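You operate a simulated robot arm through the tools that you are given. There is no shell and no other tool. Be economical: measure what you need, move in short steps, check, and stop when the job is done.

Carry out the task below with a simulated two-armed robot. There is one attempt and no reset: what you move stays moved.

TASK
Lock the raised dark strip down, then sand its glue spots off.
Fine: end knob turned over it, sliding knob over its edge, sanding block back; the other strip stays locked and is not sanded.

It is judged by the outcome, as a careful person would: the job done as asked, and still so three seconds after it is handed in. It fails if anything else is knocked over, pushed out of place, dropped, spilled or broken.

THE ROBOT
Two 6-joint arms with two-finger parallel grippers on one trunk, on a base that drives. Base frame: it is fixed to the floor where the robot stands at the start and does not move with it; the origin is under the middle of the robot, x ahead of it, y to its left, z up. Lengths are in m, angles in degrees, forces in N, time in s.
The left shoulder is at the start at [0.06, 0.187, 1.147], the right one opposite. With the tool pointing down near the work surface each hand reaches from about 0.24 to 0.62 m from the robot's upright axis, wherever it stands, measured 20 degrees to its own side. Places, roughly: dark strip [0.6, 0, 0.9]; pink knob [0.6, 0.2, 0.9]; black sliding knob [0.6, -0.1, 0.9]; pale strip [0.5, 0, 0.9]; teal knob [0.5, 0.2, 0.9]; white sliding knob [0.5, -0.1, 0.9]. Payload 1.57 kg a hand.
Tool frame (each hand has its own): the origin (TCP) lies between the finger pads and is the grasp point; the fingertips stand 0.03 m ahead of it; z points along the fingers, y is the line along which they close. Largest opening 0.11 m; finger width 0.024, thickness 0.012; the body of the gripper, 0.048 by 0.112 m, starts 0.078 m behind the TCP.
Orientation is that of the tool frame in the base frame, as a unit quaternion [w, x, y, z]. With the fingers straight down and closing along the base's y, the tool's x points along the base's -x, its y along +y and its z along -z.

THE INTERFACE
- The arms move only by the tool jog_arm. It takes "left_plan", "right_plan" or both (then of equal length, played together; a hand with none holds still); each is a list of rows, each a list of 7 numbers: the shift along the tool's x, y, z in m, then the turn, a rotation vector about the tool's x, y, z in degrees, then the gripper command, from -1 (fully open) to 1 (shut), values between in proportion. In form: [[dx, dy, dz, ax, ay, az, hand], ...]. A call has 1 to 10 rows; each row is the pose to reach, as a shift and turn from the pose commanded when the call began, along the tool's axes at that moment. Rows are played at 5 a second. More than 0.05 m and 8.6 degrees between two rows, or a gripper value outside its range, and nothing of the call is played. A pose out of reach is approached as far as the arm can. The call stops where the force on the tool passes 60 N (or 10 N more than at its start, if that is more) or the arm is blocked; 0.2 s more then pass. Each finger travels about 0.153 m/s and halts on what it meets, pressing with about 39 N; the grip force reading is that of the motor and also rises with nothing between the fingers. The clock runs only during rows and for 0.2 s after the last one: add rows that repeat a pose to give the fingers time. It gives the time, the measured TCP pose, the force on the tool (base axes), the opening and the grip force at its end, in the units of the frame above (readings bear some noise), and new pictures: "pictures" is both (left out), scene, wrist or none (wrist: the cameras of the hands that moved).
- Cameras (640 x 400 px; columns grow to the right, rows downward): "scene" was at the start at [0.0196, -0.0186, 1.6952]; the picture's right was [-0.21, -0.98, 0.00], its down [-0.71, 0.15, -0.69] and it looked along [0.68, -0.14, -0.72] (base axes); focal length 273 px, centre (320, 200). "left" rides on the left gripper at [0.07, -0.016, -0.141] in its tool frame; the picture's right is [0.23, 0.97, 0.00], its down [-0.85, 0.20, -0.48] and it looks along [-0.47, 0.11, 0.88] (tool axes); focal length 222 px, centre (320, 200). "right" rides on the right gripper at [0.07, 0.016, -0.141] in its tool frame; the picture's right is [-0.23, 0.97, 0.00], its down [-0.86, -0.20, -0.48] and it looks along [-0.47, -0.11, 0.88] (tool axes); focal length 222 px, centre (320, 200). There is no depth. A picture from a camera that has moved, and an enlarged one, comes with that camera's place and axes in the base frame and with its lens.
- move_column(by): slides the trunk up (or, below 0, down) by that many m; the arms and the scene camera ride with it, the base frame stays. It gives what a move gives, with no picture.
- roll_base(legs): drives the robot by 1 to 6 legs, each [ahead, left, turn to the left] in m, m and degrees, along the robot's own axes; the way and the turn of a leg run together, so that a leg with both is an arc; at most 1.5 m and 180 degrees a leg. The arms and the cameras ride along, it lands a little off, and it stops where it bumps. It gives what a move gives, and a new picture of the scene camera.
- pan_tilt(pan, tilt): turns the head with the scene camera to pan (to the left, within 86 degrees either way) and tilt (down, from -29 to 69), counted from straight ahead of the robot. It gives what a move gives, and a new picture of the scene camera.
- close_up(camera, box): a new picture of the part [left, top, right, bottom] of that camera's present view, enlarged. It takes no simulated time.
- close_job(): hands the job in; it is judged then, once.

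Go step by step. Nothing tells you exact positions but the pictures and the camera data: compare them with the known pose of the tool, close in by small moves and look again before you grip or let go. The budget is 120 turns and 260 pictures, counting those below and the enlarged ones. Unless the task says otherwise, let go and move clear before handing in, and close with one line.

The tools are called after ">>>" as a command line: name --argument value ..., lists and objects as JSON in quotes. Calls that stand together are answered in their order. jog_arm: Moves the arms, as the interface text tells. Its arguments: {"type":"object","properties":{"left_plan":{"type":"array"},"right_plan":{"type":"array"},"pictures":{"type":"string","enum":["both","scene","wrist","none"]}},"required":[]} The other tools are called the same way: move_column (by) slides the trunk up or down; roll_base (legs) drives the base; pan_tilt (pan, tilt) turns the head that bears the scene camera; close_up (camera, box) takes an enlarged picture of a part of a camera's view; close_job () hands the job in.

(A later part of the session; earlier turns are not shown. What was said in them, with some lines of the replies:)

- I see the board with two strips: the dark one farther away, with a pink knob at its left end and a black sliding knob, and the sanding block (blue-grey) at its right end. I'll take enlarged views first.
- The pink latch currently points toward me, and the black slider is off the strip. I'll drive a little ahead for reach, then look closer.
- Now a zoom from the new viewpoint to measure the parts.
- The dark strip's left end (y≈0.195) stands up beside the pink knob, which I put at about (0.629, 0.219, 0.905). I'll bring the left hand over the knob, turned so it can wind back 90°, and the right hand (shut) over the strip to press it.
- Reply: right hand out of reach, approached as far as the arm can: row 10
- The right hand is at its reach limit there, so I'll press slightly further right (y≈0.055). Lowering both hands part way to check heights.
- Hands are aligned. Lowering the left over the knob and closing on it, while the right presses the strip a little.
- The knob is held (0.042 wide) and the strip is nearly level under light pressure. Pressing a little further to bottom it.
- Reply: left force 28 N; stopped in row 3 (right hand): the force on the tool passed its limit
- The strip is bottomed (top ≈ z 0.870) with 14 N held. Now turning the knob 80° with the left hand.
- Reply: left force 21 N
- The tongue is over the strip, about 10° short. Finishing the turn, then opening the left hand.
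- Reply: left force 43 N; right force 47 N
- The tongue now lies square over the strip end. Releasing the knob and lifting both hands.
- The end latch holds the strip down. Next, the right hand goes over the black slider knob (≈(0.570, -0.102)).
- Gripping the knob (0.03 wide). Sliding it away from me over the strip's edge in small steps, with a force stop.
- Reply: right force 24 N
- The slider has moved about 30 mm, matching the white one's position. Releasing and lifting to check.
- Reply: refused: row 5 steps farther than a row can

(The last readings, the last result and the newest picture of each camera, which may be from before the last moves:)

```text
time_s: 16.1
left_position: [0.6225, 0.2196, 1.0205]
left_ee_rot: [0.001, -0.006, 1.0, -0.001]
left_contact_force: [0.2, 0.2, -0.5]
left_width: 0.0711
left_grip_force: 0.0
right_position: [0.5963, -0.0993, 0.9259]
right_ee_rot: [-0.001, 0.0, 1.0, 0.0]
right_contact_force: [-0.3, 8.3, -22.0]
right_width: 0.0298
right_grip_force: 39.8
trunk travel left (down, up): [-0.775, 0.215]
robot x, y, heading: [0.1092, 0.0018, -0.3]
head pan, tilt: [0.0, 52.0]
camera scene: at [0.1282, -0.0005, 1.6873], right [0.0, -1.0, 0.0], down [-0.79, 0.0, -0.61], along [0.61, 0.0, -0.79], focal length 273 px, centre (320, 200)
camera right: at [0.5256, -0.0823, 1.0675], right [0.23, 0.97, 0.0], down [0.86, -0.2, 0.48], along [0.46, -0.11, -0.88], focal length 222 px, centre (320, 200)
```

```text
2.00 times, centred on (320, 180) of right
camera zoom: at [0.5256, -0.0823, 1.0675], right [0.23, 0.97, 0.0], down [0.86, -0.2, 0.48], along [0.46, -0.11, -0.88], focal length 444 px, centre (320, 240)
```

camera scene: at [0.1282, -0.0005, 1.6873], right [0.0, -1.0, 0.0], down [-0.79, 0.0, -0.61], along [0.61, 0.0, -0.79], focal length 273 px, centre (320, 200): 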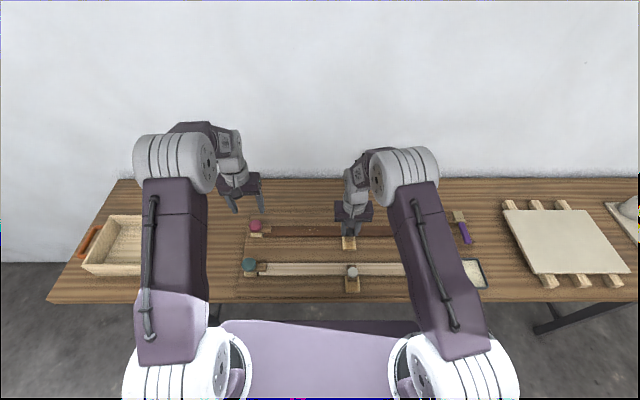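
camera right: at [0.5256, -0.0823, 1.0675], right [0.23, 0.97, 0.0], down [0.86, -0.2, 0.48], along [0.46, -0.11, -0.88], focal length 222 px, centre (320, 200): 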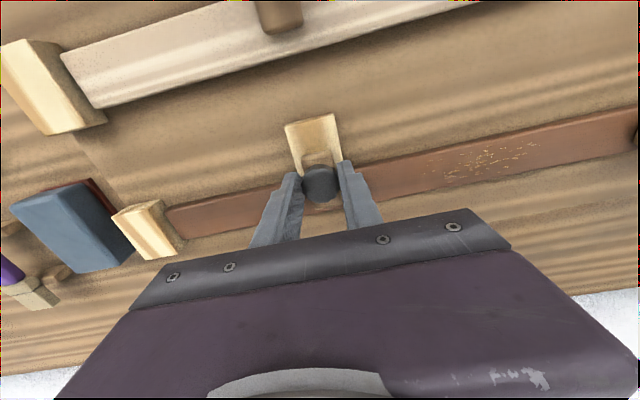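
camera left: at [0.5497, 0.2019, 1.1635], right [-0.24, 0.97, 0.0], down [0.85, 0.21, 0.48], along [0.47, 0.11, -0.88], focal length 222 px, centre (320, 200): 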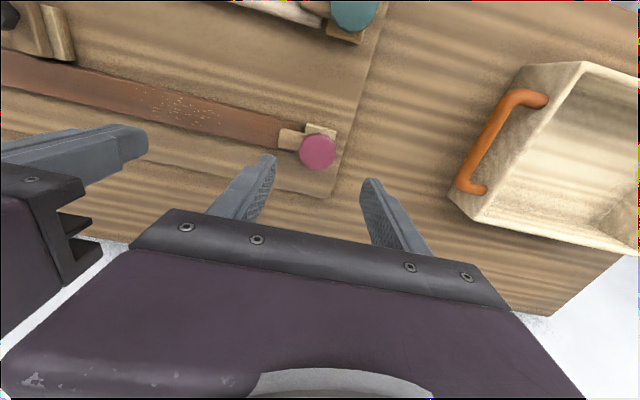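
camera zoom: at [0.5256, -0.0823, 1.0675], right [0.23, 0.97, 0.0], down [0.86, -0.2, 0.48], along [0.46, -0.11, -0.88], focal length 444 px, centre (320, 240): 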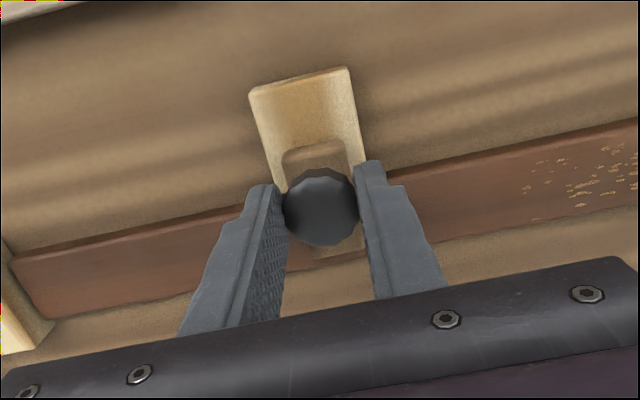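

The slider tongue overlaps the strip. Releasing with smaller steps and moving over the sanding block.

>>> jog_arm --right_plan '[[0, 0, 0, 0, 0, 0, 0], [0, 0, 0, 0, 0, 0, -0.3], [0, 0, 0, 0, 0, 0, -0.3], [0, 0, -0.04, 0, 0, 0, -0.3], [0, -0.02, -0.075, 0, 0, 0, -0.3], [0, -0.06, -0.09, 0, 0, 0, -0.6], [0, -0.105, -0.1, 0, 0, 0, -1], [0, -0.15, -0.1, 0, 0, 0, -1], [0, -0.195, -0.1, 0, 0, 0, -1], [0, -0.24, -0.1, 0, 0, 0, -1]]'

>>> close_up --camera "scene" --box '[308, 210, 420, 280]'

```text
time_s: 18.3
left_position: [0.6206, 0.2174, 1.0204]
left_ee_rot: [0.002, -0.006, 1.0, 0.0]
left_contact_force: [-0.7, -0.1, -0.2]
left_width: 0.0716
left_grip_force: 0.1
right_position: [0.5946, -0.3404, 1.0279]
right_ee_rot: [0.001, 0.001, 1.0, 0.001]
right_contact_force: [0.0, 0.6, 0.3]
right_width: 0.11
right_grip_force: 0.1
trunk travel left (down, up): [-0.775, 0.215]
robot x, y, heading: [0.113, -0.0001, -0.2]
head pan, tilt: [0.0, 52.0]
camera scene: at [0.1251, -0.0044, 1.6875], right [0.0, -1.0, 0.0], down [-0.79, 0.0, -0.62], along [0.62, 0.0, -0.79], focal length 273 px, centre (320, 200)
camera right: at [0.524, -0.3238, 1.1687], right [0.23, 0.97, 0.0], down [0.85, -0.2, 0.48], along [0.47, -0.11, -0.88], focal length 222 px, centre (320, 200)
```

scene: 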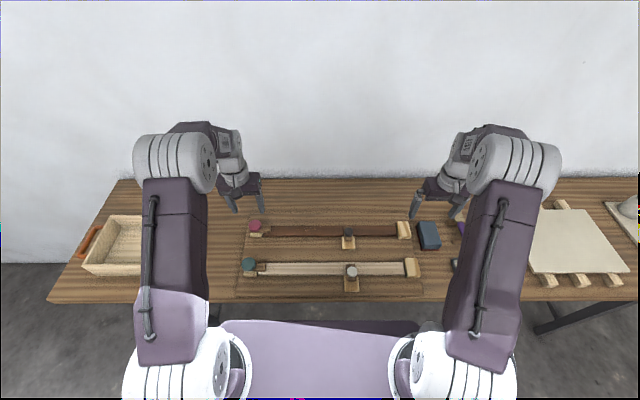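
right: 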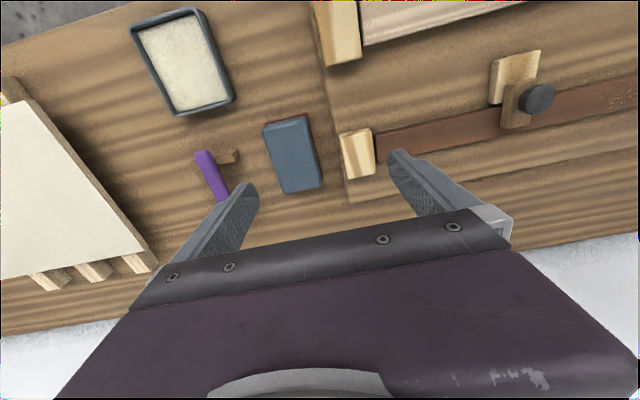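

```text
5.71 times, centred on (364, 245) of scene
camera zoom: at [0.1251, -0.0044, 1.6875], right [0.0, -1.0, 0.0], down [-0.79, 0.0, -0.62], along [0.62, 0.0, -0.79], focal length 1558 px, centre (69, -57)
```

zoom: 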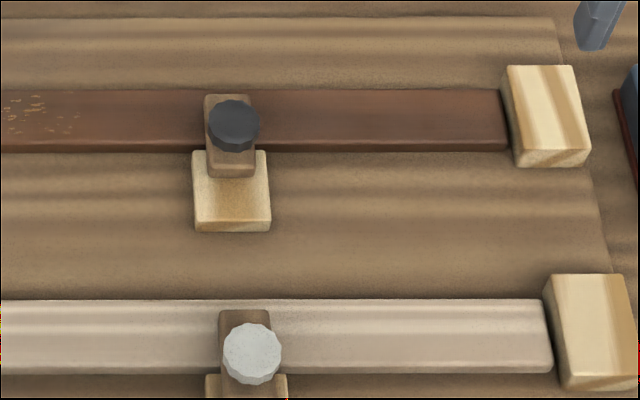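

The slider is properly over the edge. The sanding block is axis-aligned at about (0.607, -0.378), 0.094 × 0.052; lowering part way with a 0.085 opening to clear the wooden stop.

>>> jog_arm --right_plan '[[-0.006, -0.019, 0.01, 0, 0, 0, -0.545], [-0.012, -0.0376, 0.04, 0, 0, 0, -0.545], [-0.012, -0.0376, 0.075, 0, 0, 0, -0.545], [-0.012, -0.0376, 0.085, 0, 0, 0, -0.545]]'

>>> close_up --camera "scene" --box '[385, 200, 481, 260]'

>>> close_up --camera "right" --box '[160, 80, 480, 280]'

```text
time_s: 19.3
left_position: [0.6201, 0.2193, 1.0203]
left_ee_rot: [0.001, -0.007, 1.0, 0.0]
left_contact_force: [0.9, 0.6, -0.3]
left_width: 0.0716
left_grip_force: 0.1
right_position: [0.6078, -0.3778, 0.9401]
right_ee_rot: [0.001, 0.003, 1.0, 0.001]
right_contact_force: [0.3, -0.5, 0.6]
right_width: 0.0849
right_grip_force: 0.0
trunk travel left (down, up): [-0.775, 0.215]
robot x, y, heading: [0.1114, -0.0, -0.2]
head pan, tilt: [0.0, 52.0]
camera scene: at [0.1248, -0.0023, 1.6875], right [0.0, -1.0, 0.0], down [-0.79, 0.0, -0.62], along [0.62, 0.0, -0.79], focal length 273 px, centre (320, 200)
camera right: at [0.5372, -0.3611, 1.0823], right [0.23, 0.97, 0.0], down [0.85, -0.2, 0.48], along [0.47, -0.11, -0.88], focal length 222 px, centre (320, 200)
```

scene: 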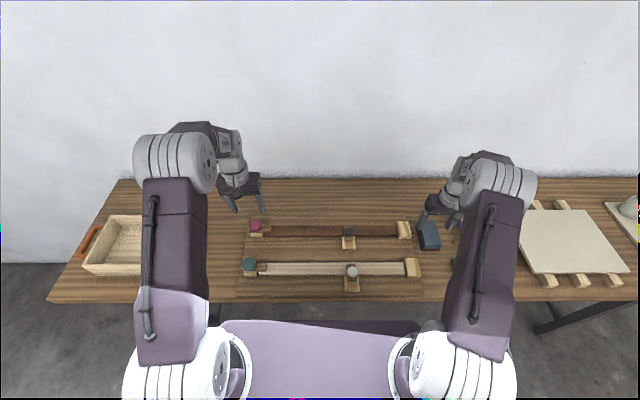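
right: 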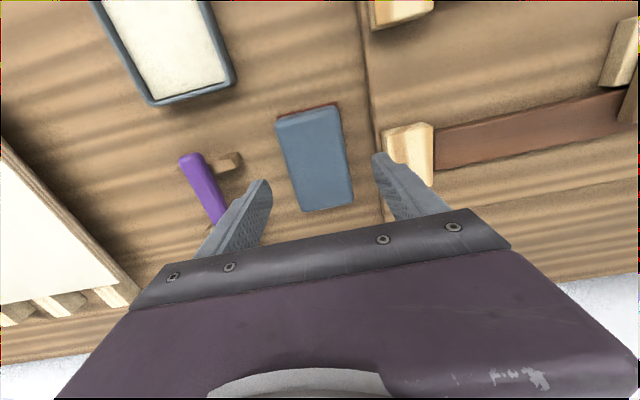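

```text
6.67 times, centred on (433, 230) of scene
camera zoom: at [0.1248, -0.0023, 1.6875], right [0.0, -1.0, 0.0], down [-0.79, 0.0, -0.62], along [0.62, 0.0, -0.79], focal length 1818 px, centre (-433, 0)
```

zoom: 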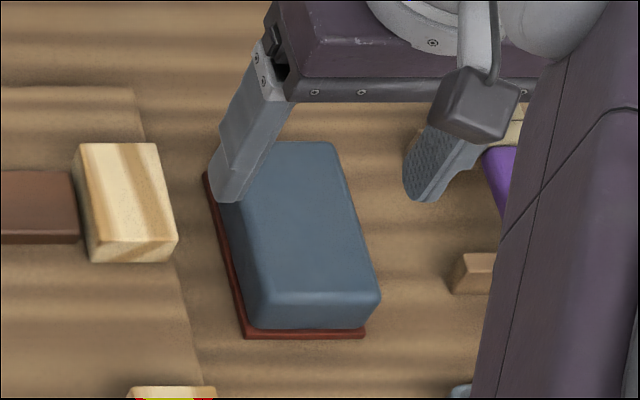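

```text
2.00 times, centred on (320, 180) of right
camera zoom: at [0.5372, -0.3611, 1.0823], right [0.23, 0.97, 0.0], down [0.85, -0.2, 0.48], along [0.47, -0.11, -0.88], focal length 444 px, centre (320, 240)
```

zoom: 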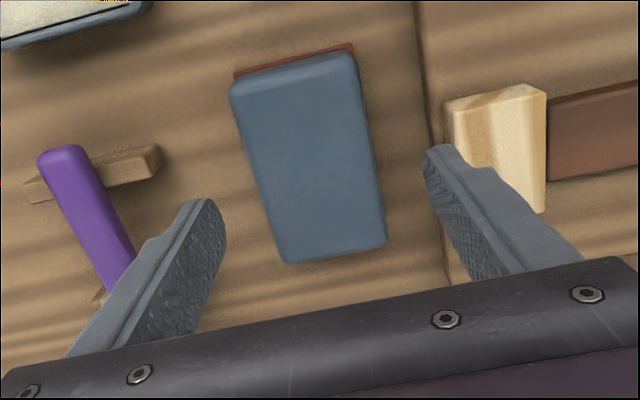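

>>> jog_arm --right_plan '[[0, 0, 0.015, 0, 0, 0, -0.545], [0, 0, 0.03, 0, 0, 0, -0.545], [0, 0, 0.045, 0, 0, 0, -0.545], [0, 0, 0.051, 0, 0, 0, -0.545]]'

>>> close_up --camera "scene" --box '[385, 200, 481, 260]'

```text
time_s: 20.3
left_position: [0.6211, 0.218, 1.0207]
left_ee_rot: [0.001, -0.007, 1.0, 0.0]
left_contact_force: [-0.1, 0.1, -0.4]
left_width: 0.0718
left_grip_force: 0.0
right_position: [0.6059, -0.3753, 0.8888]
right_ee_rot: [0.0, 0.001, 1.0, 0.001]
right_contact_force: [1.4, -0.5, -0.5]
right_width: 0.0848
right_grip_force: 0.1
trunk travel left (down, up): [-0.775, 0.215]
robot x, y, heading: [0.1069, -0.0013, -0.3]
head pan, tilt: [0.0, 52.0]
camera scene: at [0.1253, -0.0022, 1.6875], right [0.0, -1.0, 0.0], down [-0.79, 0.0, -0.62], along [0.62, 0.0, -0.79], focal length 273 px, centre (320, 200)
camera right: at [0.5363, -0.3597, 1.0307], right [0.23, 0.97, 0.0], down [0.85, -0.2, 0.48], along [0.47, -0.11, -0.88], focal length 222 px, centre (320, 200)
```

scene: 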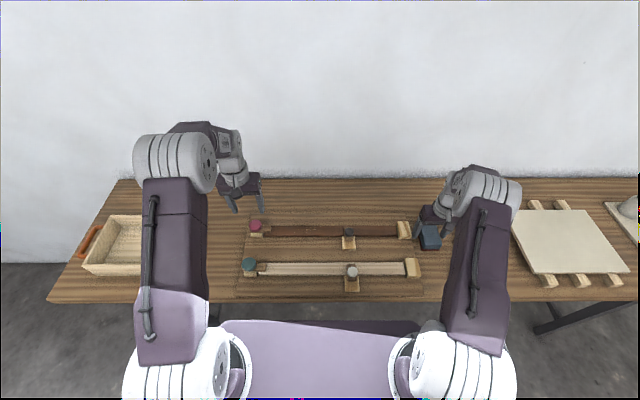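
right: 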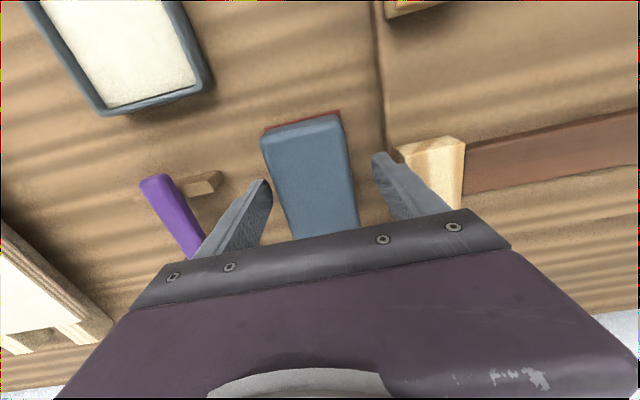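

```text
6.67 times, centred on (433, 230) of scene
camera zoom: at [0.1253, -0.0022, 1.6875], right [0.0, -1.0, 0.0], down [-0.79, 0.0, -0.62], along [0.62, 0.0, -0.79], focal length 1818 px, centre (-433, 0)
```

zoom: 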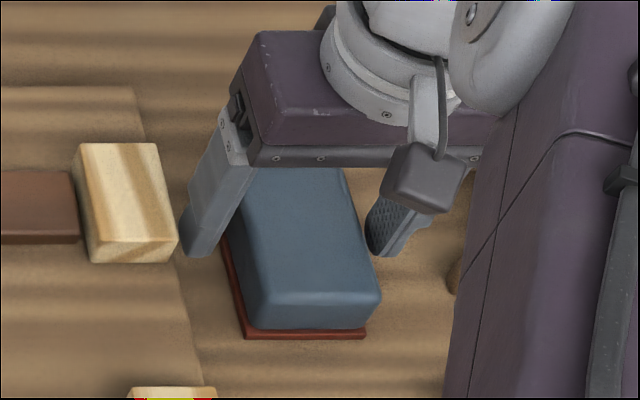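

Fingers straddle the block. Closing.

>>> jog_arm --right_plan '[[0, 0, 0, 0, 0, 0, -0.1], [0, 0, 0, 0, 0, 0, 0.4], [0, 0, 0, 0, 0, 0, 0.6], [0, 0, 0, 0, 0, 0, 0.6]]'

>>> close_up --camera "scene" --box '[385, 200, 481, 260]'

```text
time_s: 21.3
left_position: [0.6215, 0.2188, 1.0197]
left_ee_rot: [0.002, -0.006, 1.0, 0.0]
left_contact_force: [-0.4, -0.2, 0.9]
left_width: 0.0716
left_grip_force: 0.1
right_position: [0.6061, -0.3765, 0.8896]
right_ee_rot: [0.001, 0.002, 1.0, 0.001]
right_contact_force: [-0.8, -1.1, 0.1]
right_width: 0.0591
right_grip_force: 39.0
trunk travel left (down, up): [-0.775, 0.215]
robot x, y, heading: [0.1089, -0.0023, -0.2]
head pan, tilt: [0.0, 52.0]
camera scene: at [0.1249, -0.0023, 1.6875], right [0.0, -1.0, 0.0], down [-0.79, 0.0, -0.62], along [0.62, 0.0, -0.79], focal length 273 px, centre (320, 200)
camera right: at [0.5361, -0.3598, 1.031], right [0.23, 0.97, 0.0], down [0.85, -0.2, 0.48], along [0.47, -0.11, -0.88], focal length 222 px, centre (320, 200)
```

scene: 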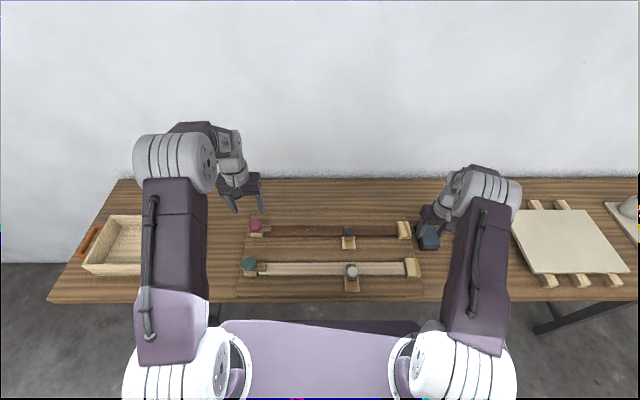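
right: 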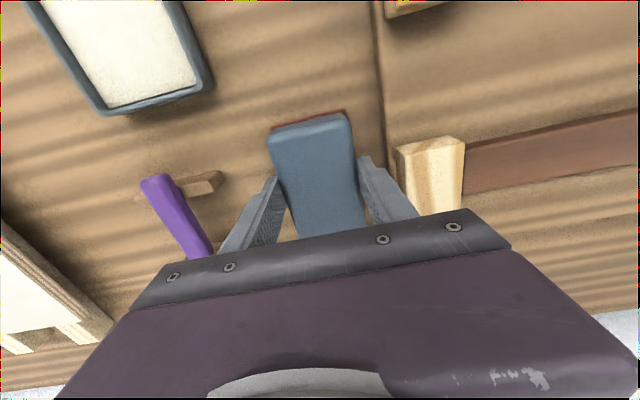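

```text
6.67 times, centred on (433, 230) of scene
camera zoom: at [0.1249, -0.0023, 1.6875], right [0.0, -1.0, 0.0], down [-0.79, 0.0, -0.62], along [0.62, 0.0, -0.79], focal length 1818 px, centre (-433, 0)
```

zoom: 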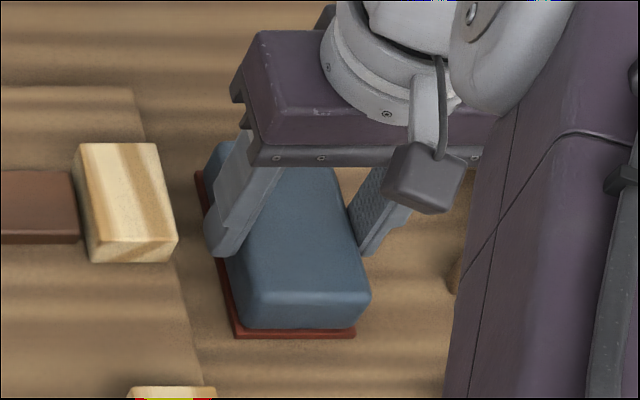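

Block gripped (0.059 wide; its home TCP pose ≈ (0.606, -0.380, 0.889)). Lifting it and carrying it above the strip, with the left hand raised out of the way.

>>> jog_arm --left_plan '[[0, 0, -0.02, 0, 0, 0, -0.3], [0, 0, -0.05, 0, 0, 0, -0.3], [0, 0, -0.09, 0, 0, 0, -0.3], [0, 0, -0.12, 0, 0, 0, -0.3], [0, 0.02, -0.12, 0, 0, 0, -0.3], [0, 0.04, -0.12, 0, 0, 0, -0.3], [0, 0.05, -0.12, 0, 0, 0, -0.3], [0, 0.05, -0.12, 0, 0, 0, -0.3], [0, 0.05, -0.12, 0, 0, 0, -0.3], [0, 0.05, -0.12, 0, 0, 0, -0.3]]' --right_plan '[[0, 0, -0.03, 0, 0, 0, 0.6], [0, 0, -0.06, 0, 0, 0, 0.6], [0, 0, -0.09, 0, 0, 0, 0.6], [-0.004, 0.045, -0.09, 0, 0, 0, 0.6], [-0.008, 0.09, -0.09, 0, 0, 0, 0.6], [-0.012, 0.135, -0.09, 0, 0, 0, 0.6], [-0.016, 0.18, -0.09, 0, 0, 0, 0.6], [-0.02, 0.225, -0.09, 0, 0, 0, 0.6], [-0.024, 0.27, -0.09, 0, 0, 0, 0.6], [-0.026, 0.315, -0.09, 0, 0, 0, 0.6]]' --pictures "none"

>>> jog_arm --right_plan '[[0, 0.035, 0, 0, 0, 0, 0.6], [0, 0.07, 0, 0, 0, 0, 0.6], [0, 0.1, 0, 0, 0, 0, 0.6], [0, 0.1, 0.02, 0, 0, 0, 0.6], [0, 0.1, 0.04, 0, 0, 0, 0.6]]'

>>> close_up --camera "scene" --box '[240, 190, 368, 270]'

>>> close_up --camera "left" --box '[0, 0, 320, 200]'

```text
time_s: 23.5
left_position: [0.622, 0.2711, 1.1391]
left_ee_rot: [0.003, -0.006, 1.0, -0.001]
left_contact_force: [0.0, 1.1, 0.1]
left_width: 0.0717
left_grip_force: 0.2
right_position: [0.6354, -0.0577, 0.9808]
right_ee_rot: [0.001, 0.001, 1.0, 0.0]
right_contact_force: [-0.2, -0.4, -1.0]
right_width: 0.0593
right_grip_force: 38.7
trunk travel left (down, up): [-0.775, 0.215]
robot x, y, heading: [0.1079, -0.0001, -0.5]
head pan, tilt: [0.0, 52.0]
```

```text
time_s: 24.7
left_position: [0.6222, 0.2692, 1.1384]
left_ee_rot: [0.002, -0.006, 1.0, -0.001]
left_contact_force: [0.2, 0.7, 0.2]
left_width: 0.0716
left_grip_force: 0.1
right_position: [0.6318, 0.0392, 0.939]
right_ee_rot: [-0.001, 0.001, 1.0, 0.0]
right_contact_force: [0.2, 0.0, -2.4]
right_width: 0.0594
right_grip_force: 38.7
trunk travel left (down, up): [-0.775, 0.215]
robot x, y, heading: [0.1094, -0.0017, -0.3]
head pan, tilt: [0.0, 52.0]
camera scene: at [0.1258, -0.0018, 1.6875], right [0.0, -1.0, 0.0], down [-0.79, 0.0, -0.62], along [0.62, 0.0, -0.79], focal length 273 px, centre (320, 200)
camera right: at [0.5621, 0.0558, 1.0808], right [0.23, 0.97, 0.0], down [0.85, -0.2, 0.48], along [0.47, -0.11, -0.88], focal length 222 px, centre (320, 200)
```

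scene: 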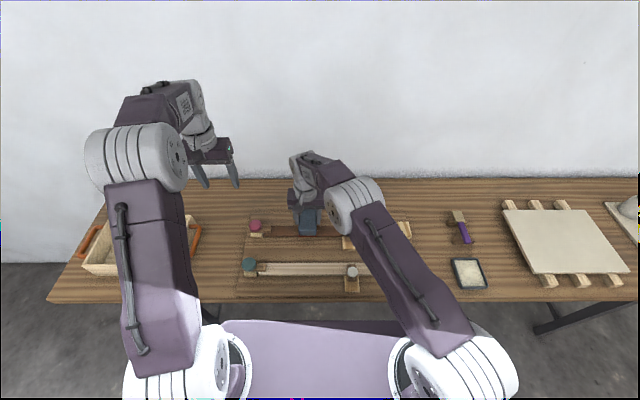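
right: 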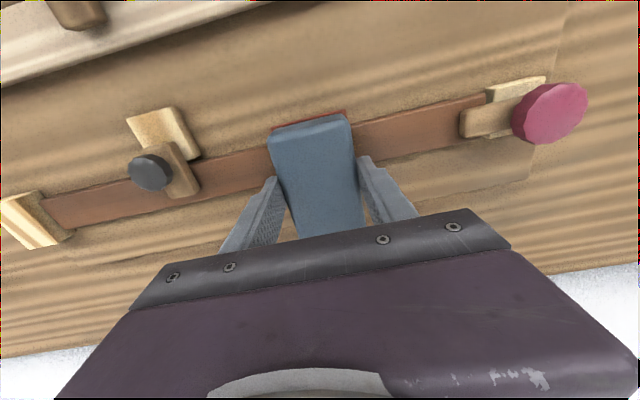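

```text
5.00 times, centred on (304, 230) of scene
camera zoom: at [0.1258, -0.0018, 1.6875], right [0.0, -1.0, 0.0], down [-0.79, 0.0, -0.62], along [0.62, 0.0, -0.79], focal length 1364 px, centre (400, 50)
```

zoom: 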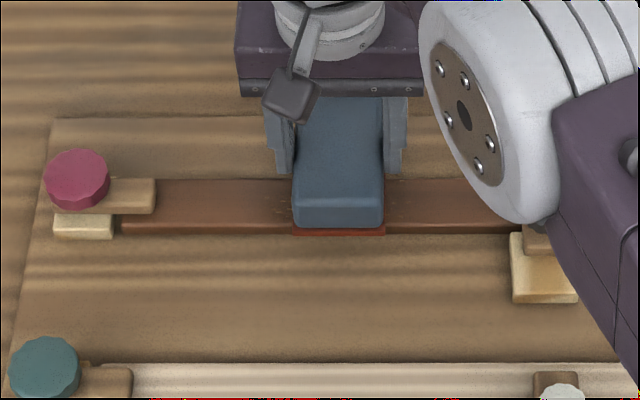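

```text
2.00 times, centred on (160, 100) of left
camera zoom: at [0.5526, 0.2532, 1.281], right [-0.24, 0.97, 0.0], down [0.85, 0.21, 0.48], along [0.47, 0.11, -0.88], focal length 444 px, centre (640, 400)
```

zoom: 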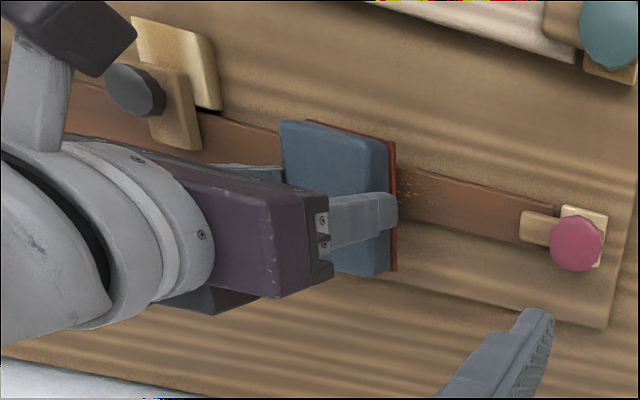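

The block is over the spots. Lowering until light contact.

>>> jog_arm --right_plan '[[0, 0, 0.01, 0, 0, 0, 0.6], [0, 0, 0.017, 0, 0, 0, 0.6], [0, 0, 0.02, 0, 0, 0, 0.6], [0, 0, 0.022, 0, 0, 0, 0.6]]'

>>> close_up --camera "scene" --box '[240, 190, 368, 270]'

```text
time_s: 25.7
left_position: [0.6192, 0.2686, 1.1414]
left_ee_rot: [0.003, -0.007, 1.0, 0.0]
left_contact_force: [0.1, -0.6, 0.6]
left_width: 0.071
left_grip_force: 0.0
right_position: [0.6339, 0.0391, 0.9217]
right_ee_rot: [0.004, 0.001, 1.0, 0.002]
right_contact_force: [4.9, -2.2, 23.1]
right_width: 0.0592
right_grip_force: 39.1
trunk travel left (down, up): [-0.775, 0.215]
robot x, y, heading: [0.1102, -0.0004, -0.4]
head pan, tilt: [0.0, 52.0]
camera scene: at [0.1223, -0.0028, 1.688], right [0.0, -1.0, 0.0], down [-0.79, 0.0, -0.62], along [0.62, 0.0, -0.79], focal length 273 px, centre (320, 200)
camera right: at [0.5629, 0.0551, 1.0623], right [0.23, 0.97, 0.0], down [0.85, -0.2, 0.48], along [0.47, -0.11, -0.87], focal length 222 px, centre (320, 200)
```

scene: 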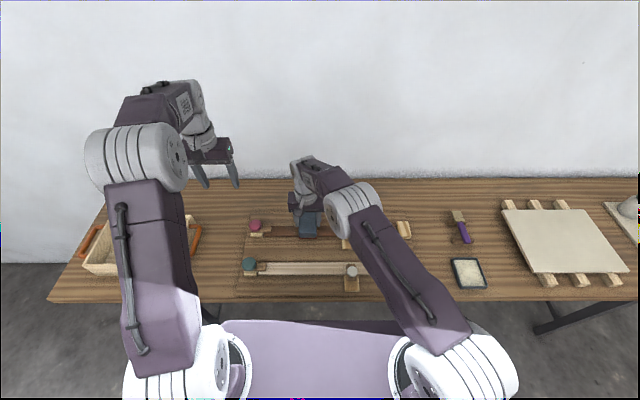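
right: 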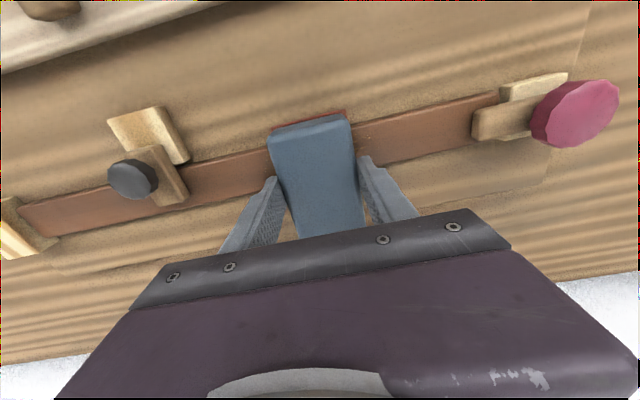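

```text
5.00 times, centred on (304, 230) of scene
camera zoom: at [0.1223, -0.0028, 1.688], right [0.0, -1.0, 0.0], down [-0.79, 0.0, -0.62], along [0.62, 0.0, -0.79], focal length 1364 px, centre (400, 50)
```

zoom: 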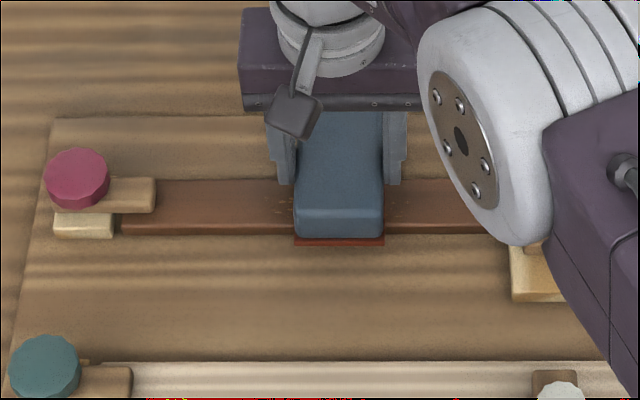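

In contact with ~20 N. Sanding strokes along the strip.

>>> jog_arm --right_plan '[[0, 0.012, 0, 0, 0, 0, 0.6], [0, 0.025, 0, 0, 0, 0, 0.6], [0, 0.038, 0, 0, 0, 0, 0.6], [0, 0.02, 0, 0, 0, 0, 0.6], [0, 0.002, 0, 0, 0, 0, 0.6], [0, -0.016, 0, 0, 0, 0, 0.6], [0, -0.033, 0, 0, 0, 0, 0.6], [0, -0.048, 0, 0, 0, 0, 0.6], [0, -0.03, 0, 0, 0, 0, 0.6], [0, -0.01, 0, 0, 0, 0, 0.6]]' --pictures "wrist"

>>> close_up --camera "left" --box '[0, 0, 320, 200]'

```text
time_s: 27.9
left_position: [0.6192, 0.2701, 1.1401]
left_ee_rot: [0.004, -0.006, 1.0, -0.001]
left_contact_force: [-0.5, 0.6, 0.2]
left_width: 0.0716
left_grip_force: 0.0
right_position: [0.6291, 0.029, 0.9207]
right_ee_rot: [0.001, 0.001, 1.0, 0.0]
right_contact_force: [1.0, -9.4, 24.6]
right_width: 0.0593
right_grip_force: 39.1
trunk travel left (down, up): [-0.775, 0.215]
robot x, y, heading: [0.1057, 0.0011, -0.0]
head pan, tilt: [0.0, 52.0]
camera right: at [0.5582, 0.0454, 1.0614], right [0.23, 0.97, 0.0], down [0.85, -0.2, 0.48], along [0.47, -0.11, -0.88], focal length 222 px, centre (320, 200)
```

right: 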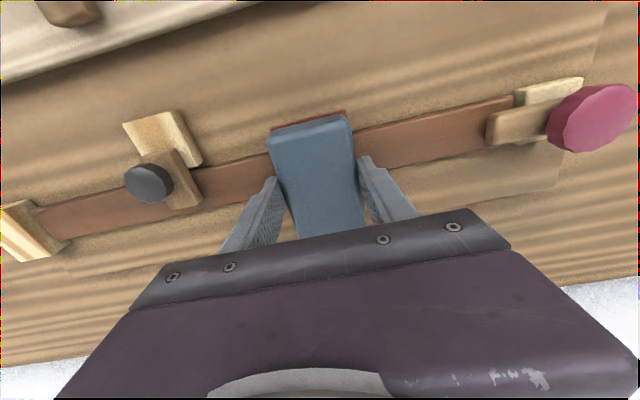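

```text
2.00 times, centred on (160, 100) of left
camera zoom: at [0.5491, 0.2534, 1.2821], right [-0.24, 0.97, 0.0], down [0.85, 0.21, 0.48], along [0.47, 0.11, -0.88], focal length 444 px, centre (640, 400)
```

zoom: 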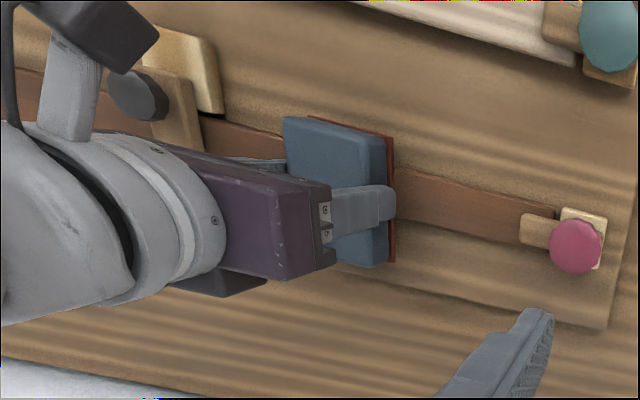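

The spots are coming off. Another full back-and-forth.

>>> jog_arm --right_plan '[[0, 0.018, 0, 0, 0, 0, 0.6], [0, 0.036, 0, 0, 0, 0, 0.6], [0, 0.054, 0, 0, 0, 0, 0.6], [0, 0.034, 0, 0, 0, 0, 0.6], [0, 0.014, 0, 0, 0, 0, 0.6], [0, -0.006, 0, 0, 0, 0, 0.6], [0, -0.026, 0, 0, 0, 0, 0.6], [0, -0.042, 0, 0, 0, 0, 0.6], [0, -0.024, 0, 0, 0, 0, 0.6], [0, -0.004, 0, 0, 0, 0, 0.6]]' --pictures "none"

>>> jog_arm --right_plan '[[0, 0.018, 0, 0, 0, 0, 0.6], [0, 0.036, 0, 0, 0, 0, 0.6], [0, 0.056, 0, 0, 0, 0, 0.6], [0, 0.034, 0, 0, 0, 0, 0.6], [0, 0.012, 0, 0, 0, 0, 0.6], [0, -0.01, 0, 0, 0, 0, 0.6], [0, -0.03, 0, 0, 0, 0, 0.6], [0, -0.03, -0.02, 0, 0, 0, 0.6], [0, -0.03, -0.05, 0, 0, 0, 0.6], [0, -0.075, -0.06, 0, 0, 0, 0.6]]' --pictures "wrist"

>>> close_up --camera "left" --box '[0, 0, 320, 200]'

>>> close_up --camera "scene" --box '[240, 200, 352, 270]'

```text
time_s: 30.1
left_position: [0.6193, 0.2695, 1.1406]
left_ee_rot: [0.003, -0.006, 1.0, -0.001]
left_contact_force: [0.9, 0.0, -0.2]
left_width: 0.0714
left_grip_force: 0.2
right_position: [0.6315, 0.0237, 0.9196]
right_ee_rot: [0.002, 0.002, 1.0, 0.0]
right_contact_force: [-0.3, -6.8, 19.0]
right_width: 0.0592
right_grip_force: 39.0
right hand out of reach, approached as far as the arm can: row 3
trunk travel left (down, up): [-0.775, 0.215]
robot x, y, heading: [0.1102, 0.0003, 0.4]
head pan, tilt: [0.0, 52.0]
```

```text
time_s: 32.3
left_position: [0.6218, 0.267, 1.1399]
left_ee_rot: [0.001, -0.006, 1.0, 0.001]
left_contact_force: [-0.1, 0.0, 0.3]
left_width: 0.0714
left_grip_force: 0.0
right_position: [0.6349, -0.053, 0.9775]
right_ee_rot: [0.0, 0.0, 1.0, 0.001]
right_contact_force: [0.0, -0.1, -2.2]
right_width: 0.0593
right_grip_force: 38.8
trunk travel left (down, up): [-0.775, 0.215]
robot x, y, heading: [0.1102, -0.0009, -0.4]
head pan, tilt: [0.0, 52.0]
camera right: at [0.5644, -0.0364, 1.1196], right [0.23, 0.97, 0.0], down [0.85, -0.2, 0.48], along [0.47, -0.11, -0.88], focal length 222 px, centre (320, 200)
```

right: 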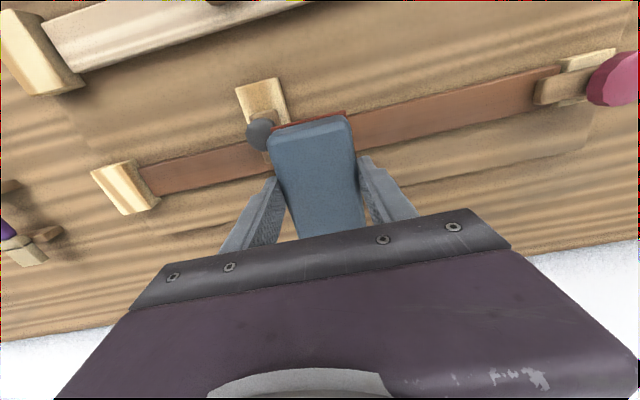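

```text
2.00 times, centred on (160, 100) of left
camera zoom: at [0.5526, 0.2506, 1.2814], right [-0.24, 0.97, 0.0], down [0.85, 0.21, 0.48], along [0.47, 0.12, -0.88], focal length 444 px, centre (640, 400)
```

zoom: 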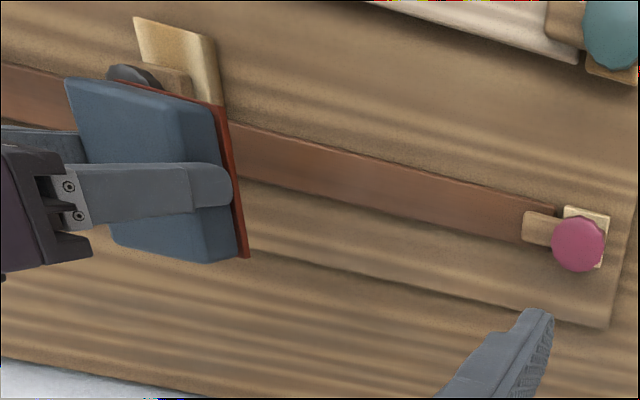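

```text
5.71 times, centred on (296, 235) of scene
camera zoom: at [0.1259, -0.0054, 1.6874], right [0.0, -1.0, 0.0], down [-0.79, 0.0, -0.62], along [0.62, 0.0, -0.79], focal length 1558 px, centre (457, 0)
```

zoom: 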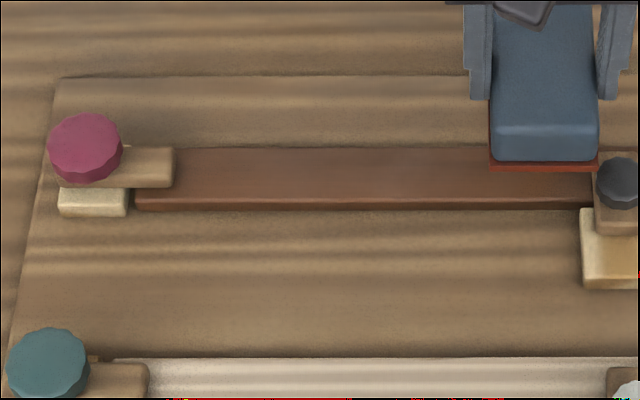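

The strip is clean. Carrying the block back to its place.

>>> jog_arm --right_plan '[[0, 0, -0.02, 0, 0, 0, 0.6], [0.004, -0.045, -0.02, 0, 0, 0, 0.6], [0.008, -0.09, -0.02, 0, 0, 0, 0.6], [0.012, -0.135, -0.02, 0, 0, 0, 0.6], [0.016, -0.18, -0.02, 0, 0, 0, 0.6], [0.02, -0.225, -0.02, 0, 0, 0, 0.6], [0.025, -0.27, -0.02, 0, 0, 0, 0.6], [0.028, -0.31, -0.02, 0, 0, 0, 0.6], [0.028, -0.327, -0.005, 0, 0, 0, 0.6], [0.028, -0.327, 0.04, 0, 0, 0, 0.6]]'

>>> close_up --camera "scene" --box '[385, 200, 481, 260]'

```text
time_s: 34.5
left_position: [0.6239, 0.27, 1.1391]
left_ee_rot: [0.001, -0.006, 1.0, -0.001]
left_contact_force: [-0.5, 1.5, 0.0]
left_width: 0.0712
left_grip_force: 0.0
right_position: [0.6094, -0.3812, 0.9369]
right_ee_rot: [0.0, 0.001, 1.0, 0.001]
right_contact_force: [0.5, -0.1, -1.3]
right_width: 0.0593
right_grip_force: 38.9
trunk travel left (down, up): [-0.775, 0.215]
robot x, y, heading: [0.1056, 0.0007, 0.0]
head pan, tilt: [0.0, 52.0]
camera scene: at [0.1269, -0.0031, 1.6875], right [0.0, -1.0, 0.0], down [-0.79, 0.0, -0.61], along [0.61, 0.0, -0.79], focal length 273 px, centre (320, 200)
camera right: at [0.5376, -0.3652, 1.0791], right [0.23, 0.97, 0.0], down [0.85, -0.2, 0.48], along [0.47, -0.11, -0.88], focal length 222 px, centre (320, 200)
```

scene: 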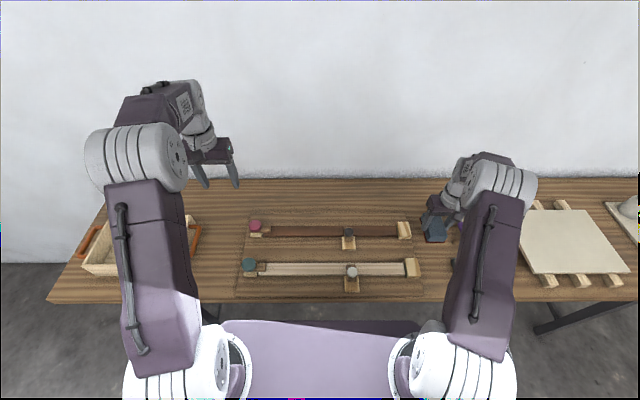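
right: 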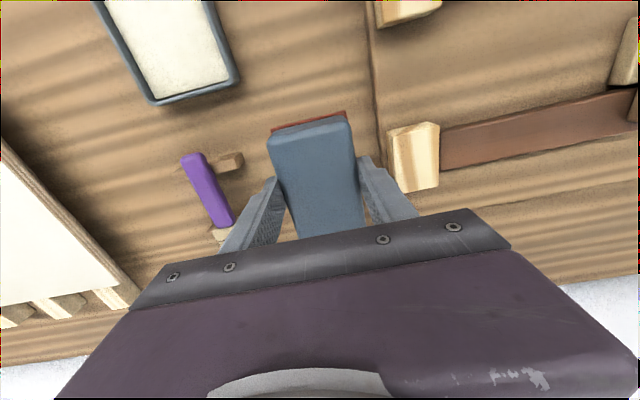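

```text
6.67 times, centred on (433, 230) of scene
camera zoom: at [0.1269, -0.0031, 1.6875], right [0.0, -1.0, 0.0], down [-0.79, 0.0, -0.61], along [0.61, 0.0, -0.79], focal length 1818 px, centre (-433, 0)
```

zoom: 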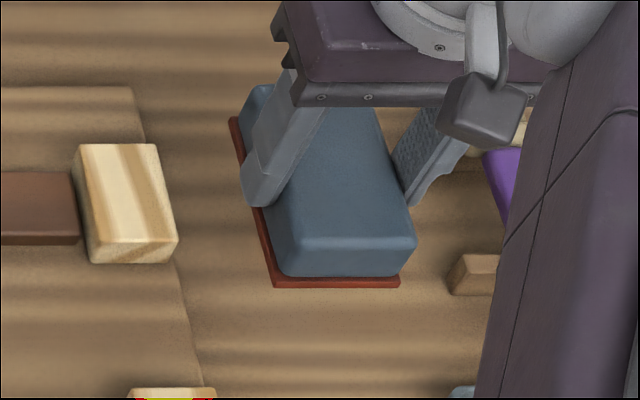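

>>> jog_arm --right_plan '[[0.001, 0, 0.02, 0, 0, 0, 0.6], [0.002, 0, 0.036, 0, 0, 0, 0.6], [0.002, 0, 0.043, 0, 0, 0, 0.6], [0.002, 0, 0.046, 0, 0, 0, 0.6]]' --pictures "none"

>>> close_up --camera "scene" --box '[385, 200, 481, 260]'

```text
time_s: 35.5
left_position: [0.6209, 0.2706, 1.1378]
left_ee_rot: [0.002, -0.005, 1.0, 0.0]
left_contact_force: [0.7, -1.0, -0.1]
left_width: 0.0714
left_grip_force: 0.1
right_position: [0.6012, -0.3792, 0.8918]
right_ee_rot: [0.001, 0.0, 1.0, 0.001]
right_contact_force: [-0.7, -0.3, -2.1]
right_width: 0.0593
right_grip_force: 39.0
trunk travel left (down, up): [-0.775, 0.215]
robot x, y, heading: [0.1103, -0.0009, -0.1]
head pan, tilt: [0.0, 52.0]
```

```text
6.67 times, centred on (433, 230) of scene
camera zoom: at [0.1255, -0.0023, 1.6875], right [0.0, -1.0, 0.0], down [-0.79, 0.0, -0.62], along [0.62, 0.0, -0.79], focal length 1818 px, centre (-433, 0)
```

zoom: 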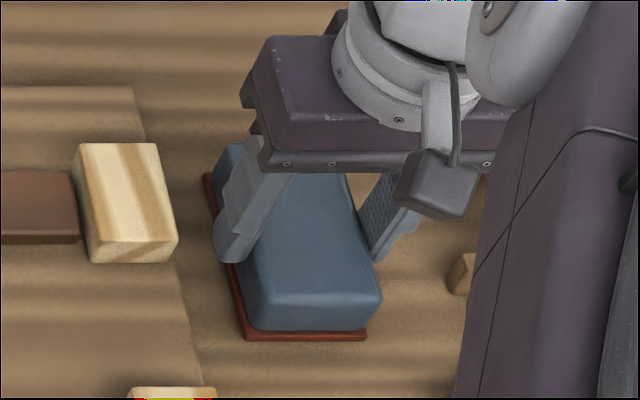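

The block's corner is back at the same pixel as originally. Lowering until it touches.

>>> jog_arm --right_plan '[[0, 0, 0.002, 0, 0, 0, 0.6], [0, 0, 0.004, 0, 0, 0, 0.6]]' --pictures "none"

```text
time_s: 36.1
left_position: [0.6196, 0.27, 1.1393]
left_ee_rot: [0.002, -0.006, 1.0, -0.001]
left_contact_force: [0.5, 0.4, 0.1]
left_width: 0.0716
left_grip_force: 0.0
right_position: [0.6032, -0.3783, 0.8883]
right_ee_rot: [0.003, 0.002, 1.0, 0.0]
right_contact_force: [-1.6, -0.1, 5.9]
right_width: 0.0591
right_grip_force: 39.0
trunk travel left (down, up): [-0.775, 0.215]
robot x, y, heading: [0.1076, -0.0007, 0.2]
head pan, tilt: [0.0, 52.0]
```

Touching (6 N). Opening to 0.085 and lifting straight up.

>>> jog_arm --right_plan '[[0, 0, 0, 0, 0, 0, -0.3], [0, 0, 0, 0, 0, 0, -0.5], [0, 0, 0, 0, 0, 0, -0.5], [0, 0, -0.03, 0, 0, 0, -0.5], [0, 0, -0.07, 0, 0, 0, -0.5], [0, 0, -0.11, 0, 0, 0, -0.5], [0, 0, -0.15, 0, 0, 0, -0.5]]'

>>> close_up --camera "scene" --box '[385, 200, 481, 260]'

>>> close_up --camera "scene" --box '[230, 190, 438, 320]'

```text
time_s: 37.7
left_position: [0.6207, 0.2704, 1.1396]
left_ee_rot: [0.003, -0.007, 1.0, 0.0]
left_contact_force: [0.8, 0.3, 0.4]
left_width: 0.0715
left_grip_force: 0.0
right_position: [0.6013, -0.379, 1.0358]
right_ee_rot: [0.002, 0.001, 1.0, 0.0]
right_contact_force: [0.1, -0.2, -0.4]
right_width: 0.0823
right_grip_force: 0.1
trunk travel left (down, up): [-0.775, 0.215]
robot x, y, heading: [0.1085, 0.0025, -0.3]
head pan, tilt: [0.0, 52.0]
camera scene: at [0.124, -0.0014, 1.6875], right [0.0, -1.0, 0.0], down [-0.79, 0.0, -0.62], along [0.62, 0.0, -0.79], focal length 273 px, centre (320, 200)
camera right: at [0.5312, -0.3629, 1.1773], right [0.23, 0.97, 0.0], down [0.85, -0.2, 0.48], along [0.47, -0.11, -0.88], focal length 222 px, centre (320, 200)
```

scene: 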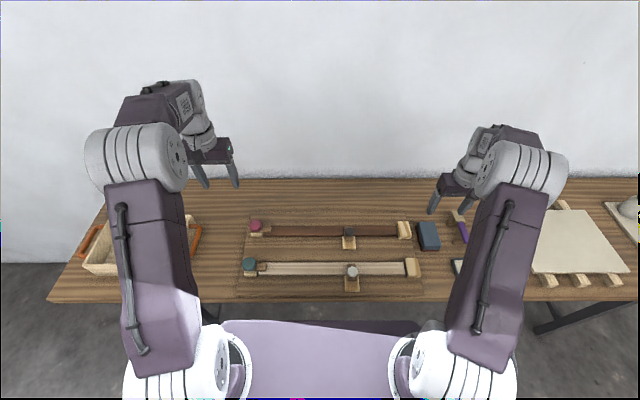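
right: 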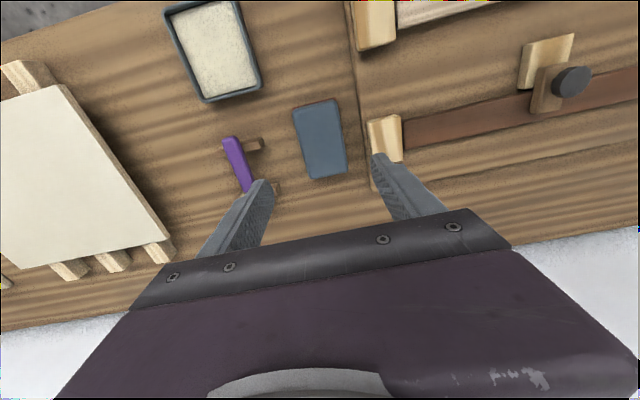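

```text
6.67 times, centred on (433, 230) of scene
camera zoom: at [0.124, -0.0014, 1.6875], right [0.0, -1.0, 0.0], down [-0.79, 0.0, -0.62], along [0.62, 0.0, -0.79], focal length 1818 px, centre (-433, 0)
```

zoom: 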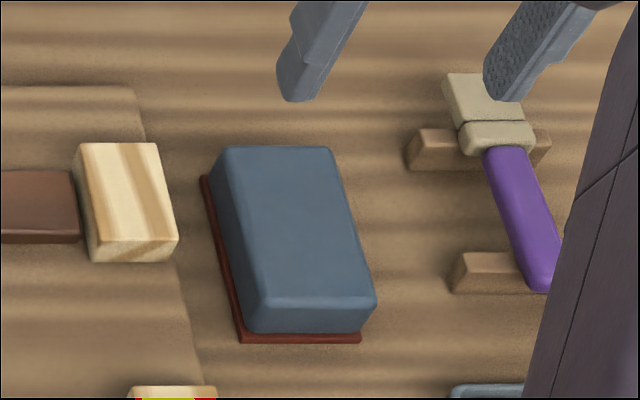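

```text
3.08 times, centred on (334, 255) of scene
camera zoom: at [0.124, -0.0014, 1.6875], right [0.0, -1.0, 0.0], down [-0.79, 0.0, -0.62], along [0.62, 0.0, -0.79], focal length 839 px, centre (277, 31)
```

zoom: 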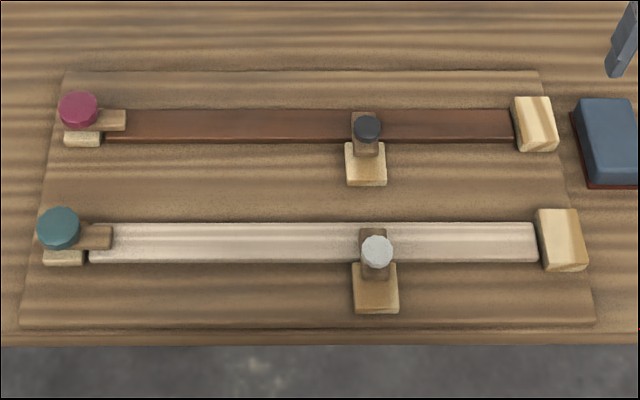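

Everything is in place; one last close look at the sanded area.

>>> close_up --camera "scene" --box '[250, 208, 346, 268]'

```text
6.67 times, centred on (298, 238) of scene
camera zoom: at [0.124, -0.0014, 1.6875], right [0.0, -1.0, 0.0], down [-0.79, 0.0, -0.62], along [0.62, 0.0, -0.79], focal length 1818 px, centre (467, -53)
```

zoom: 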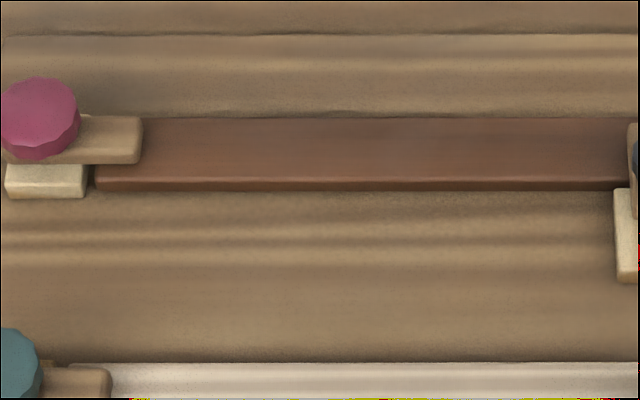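

The strip shows no glue spots, both of its locks are engaged, and the hands are clear, so I'm handing in.

>>> close_job

```text
The job is handed in.
```

The dark strip is locked down under its pink knob and black slider, and its glue spots are sanded off. The sanding block is back in its place, and I left the pale strip locked and did not sand it.
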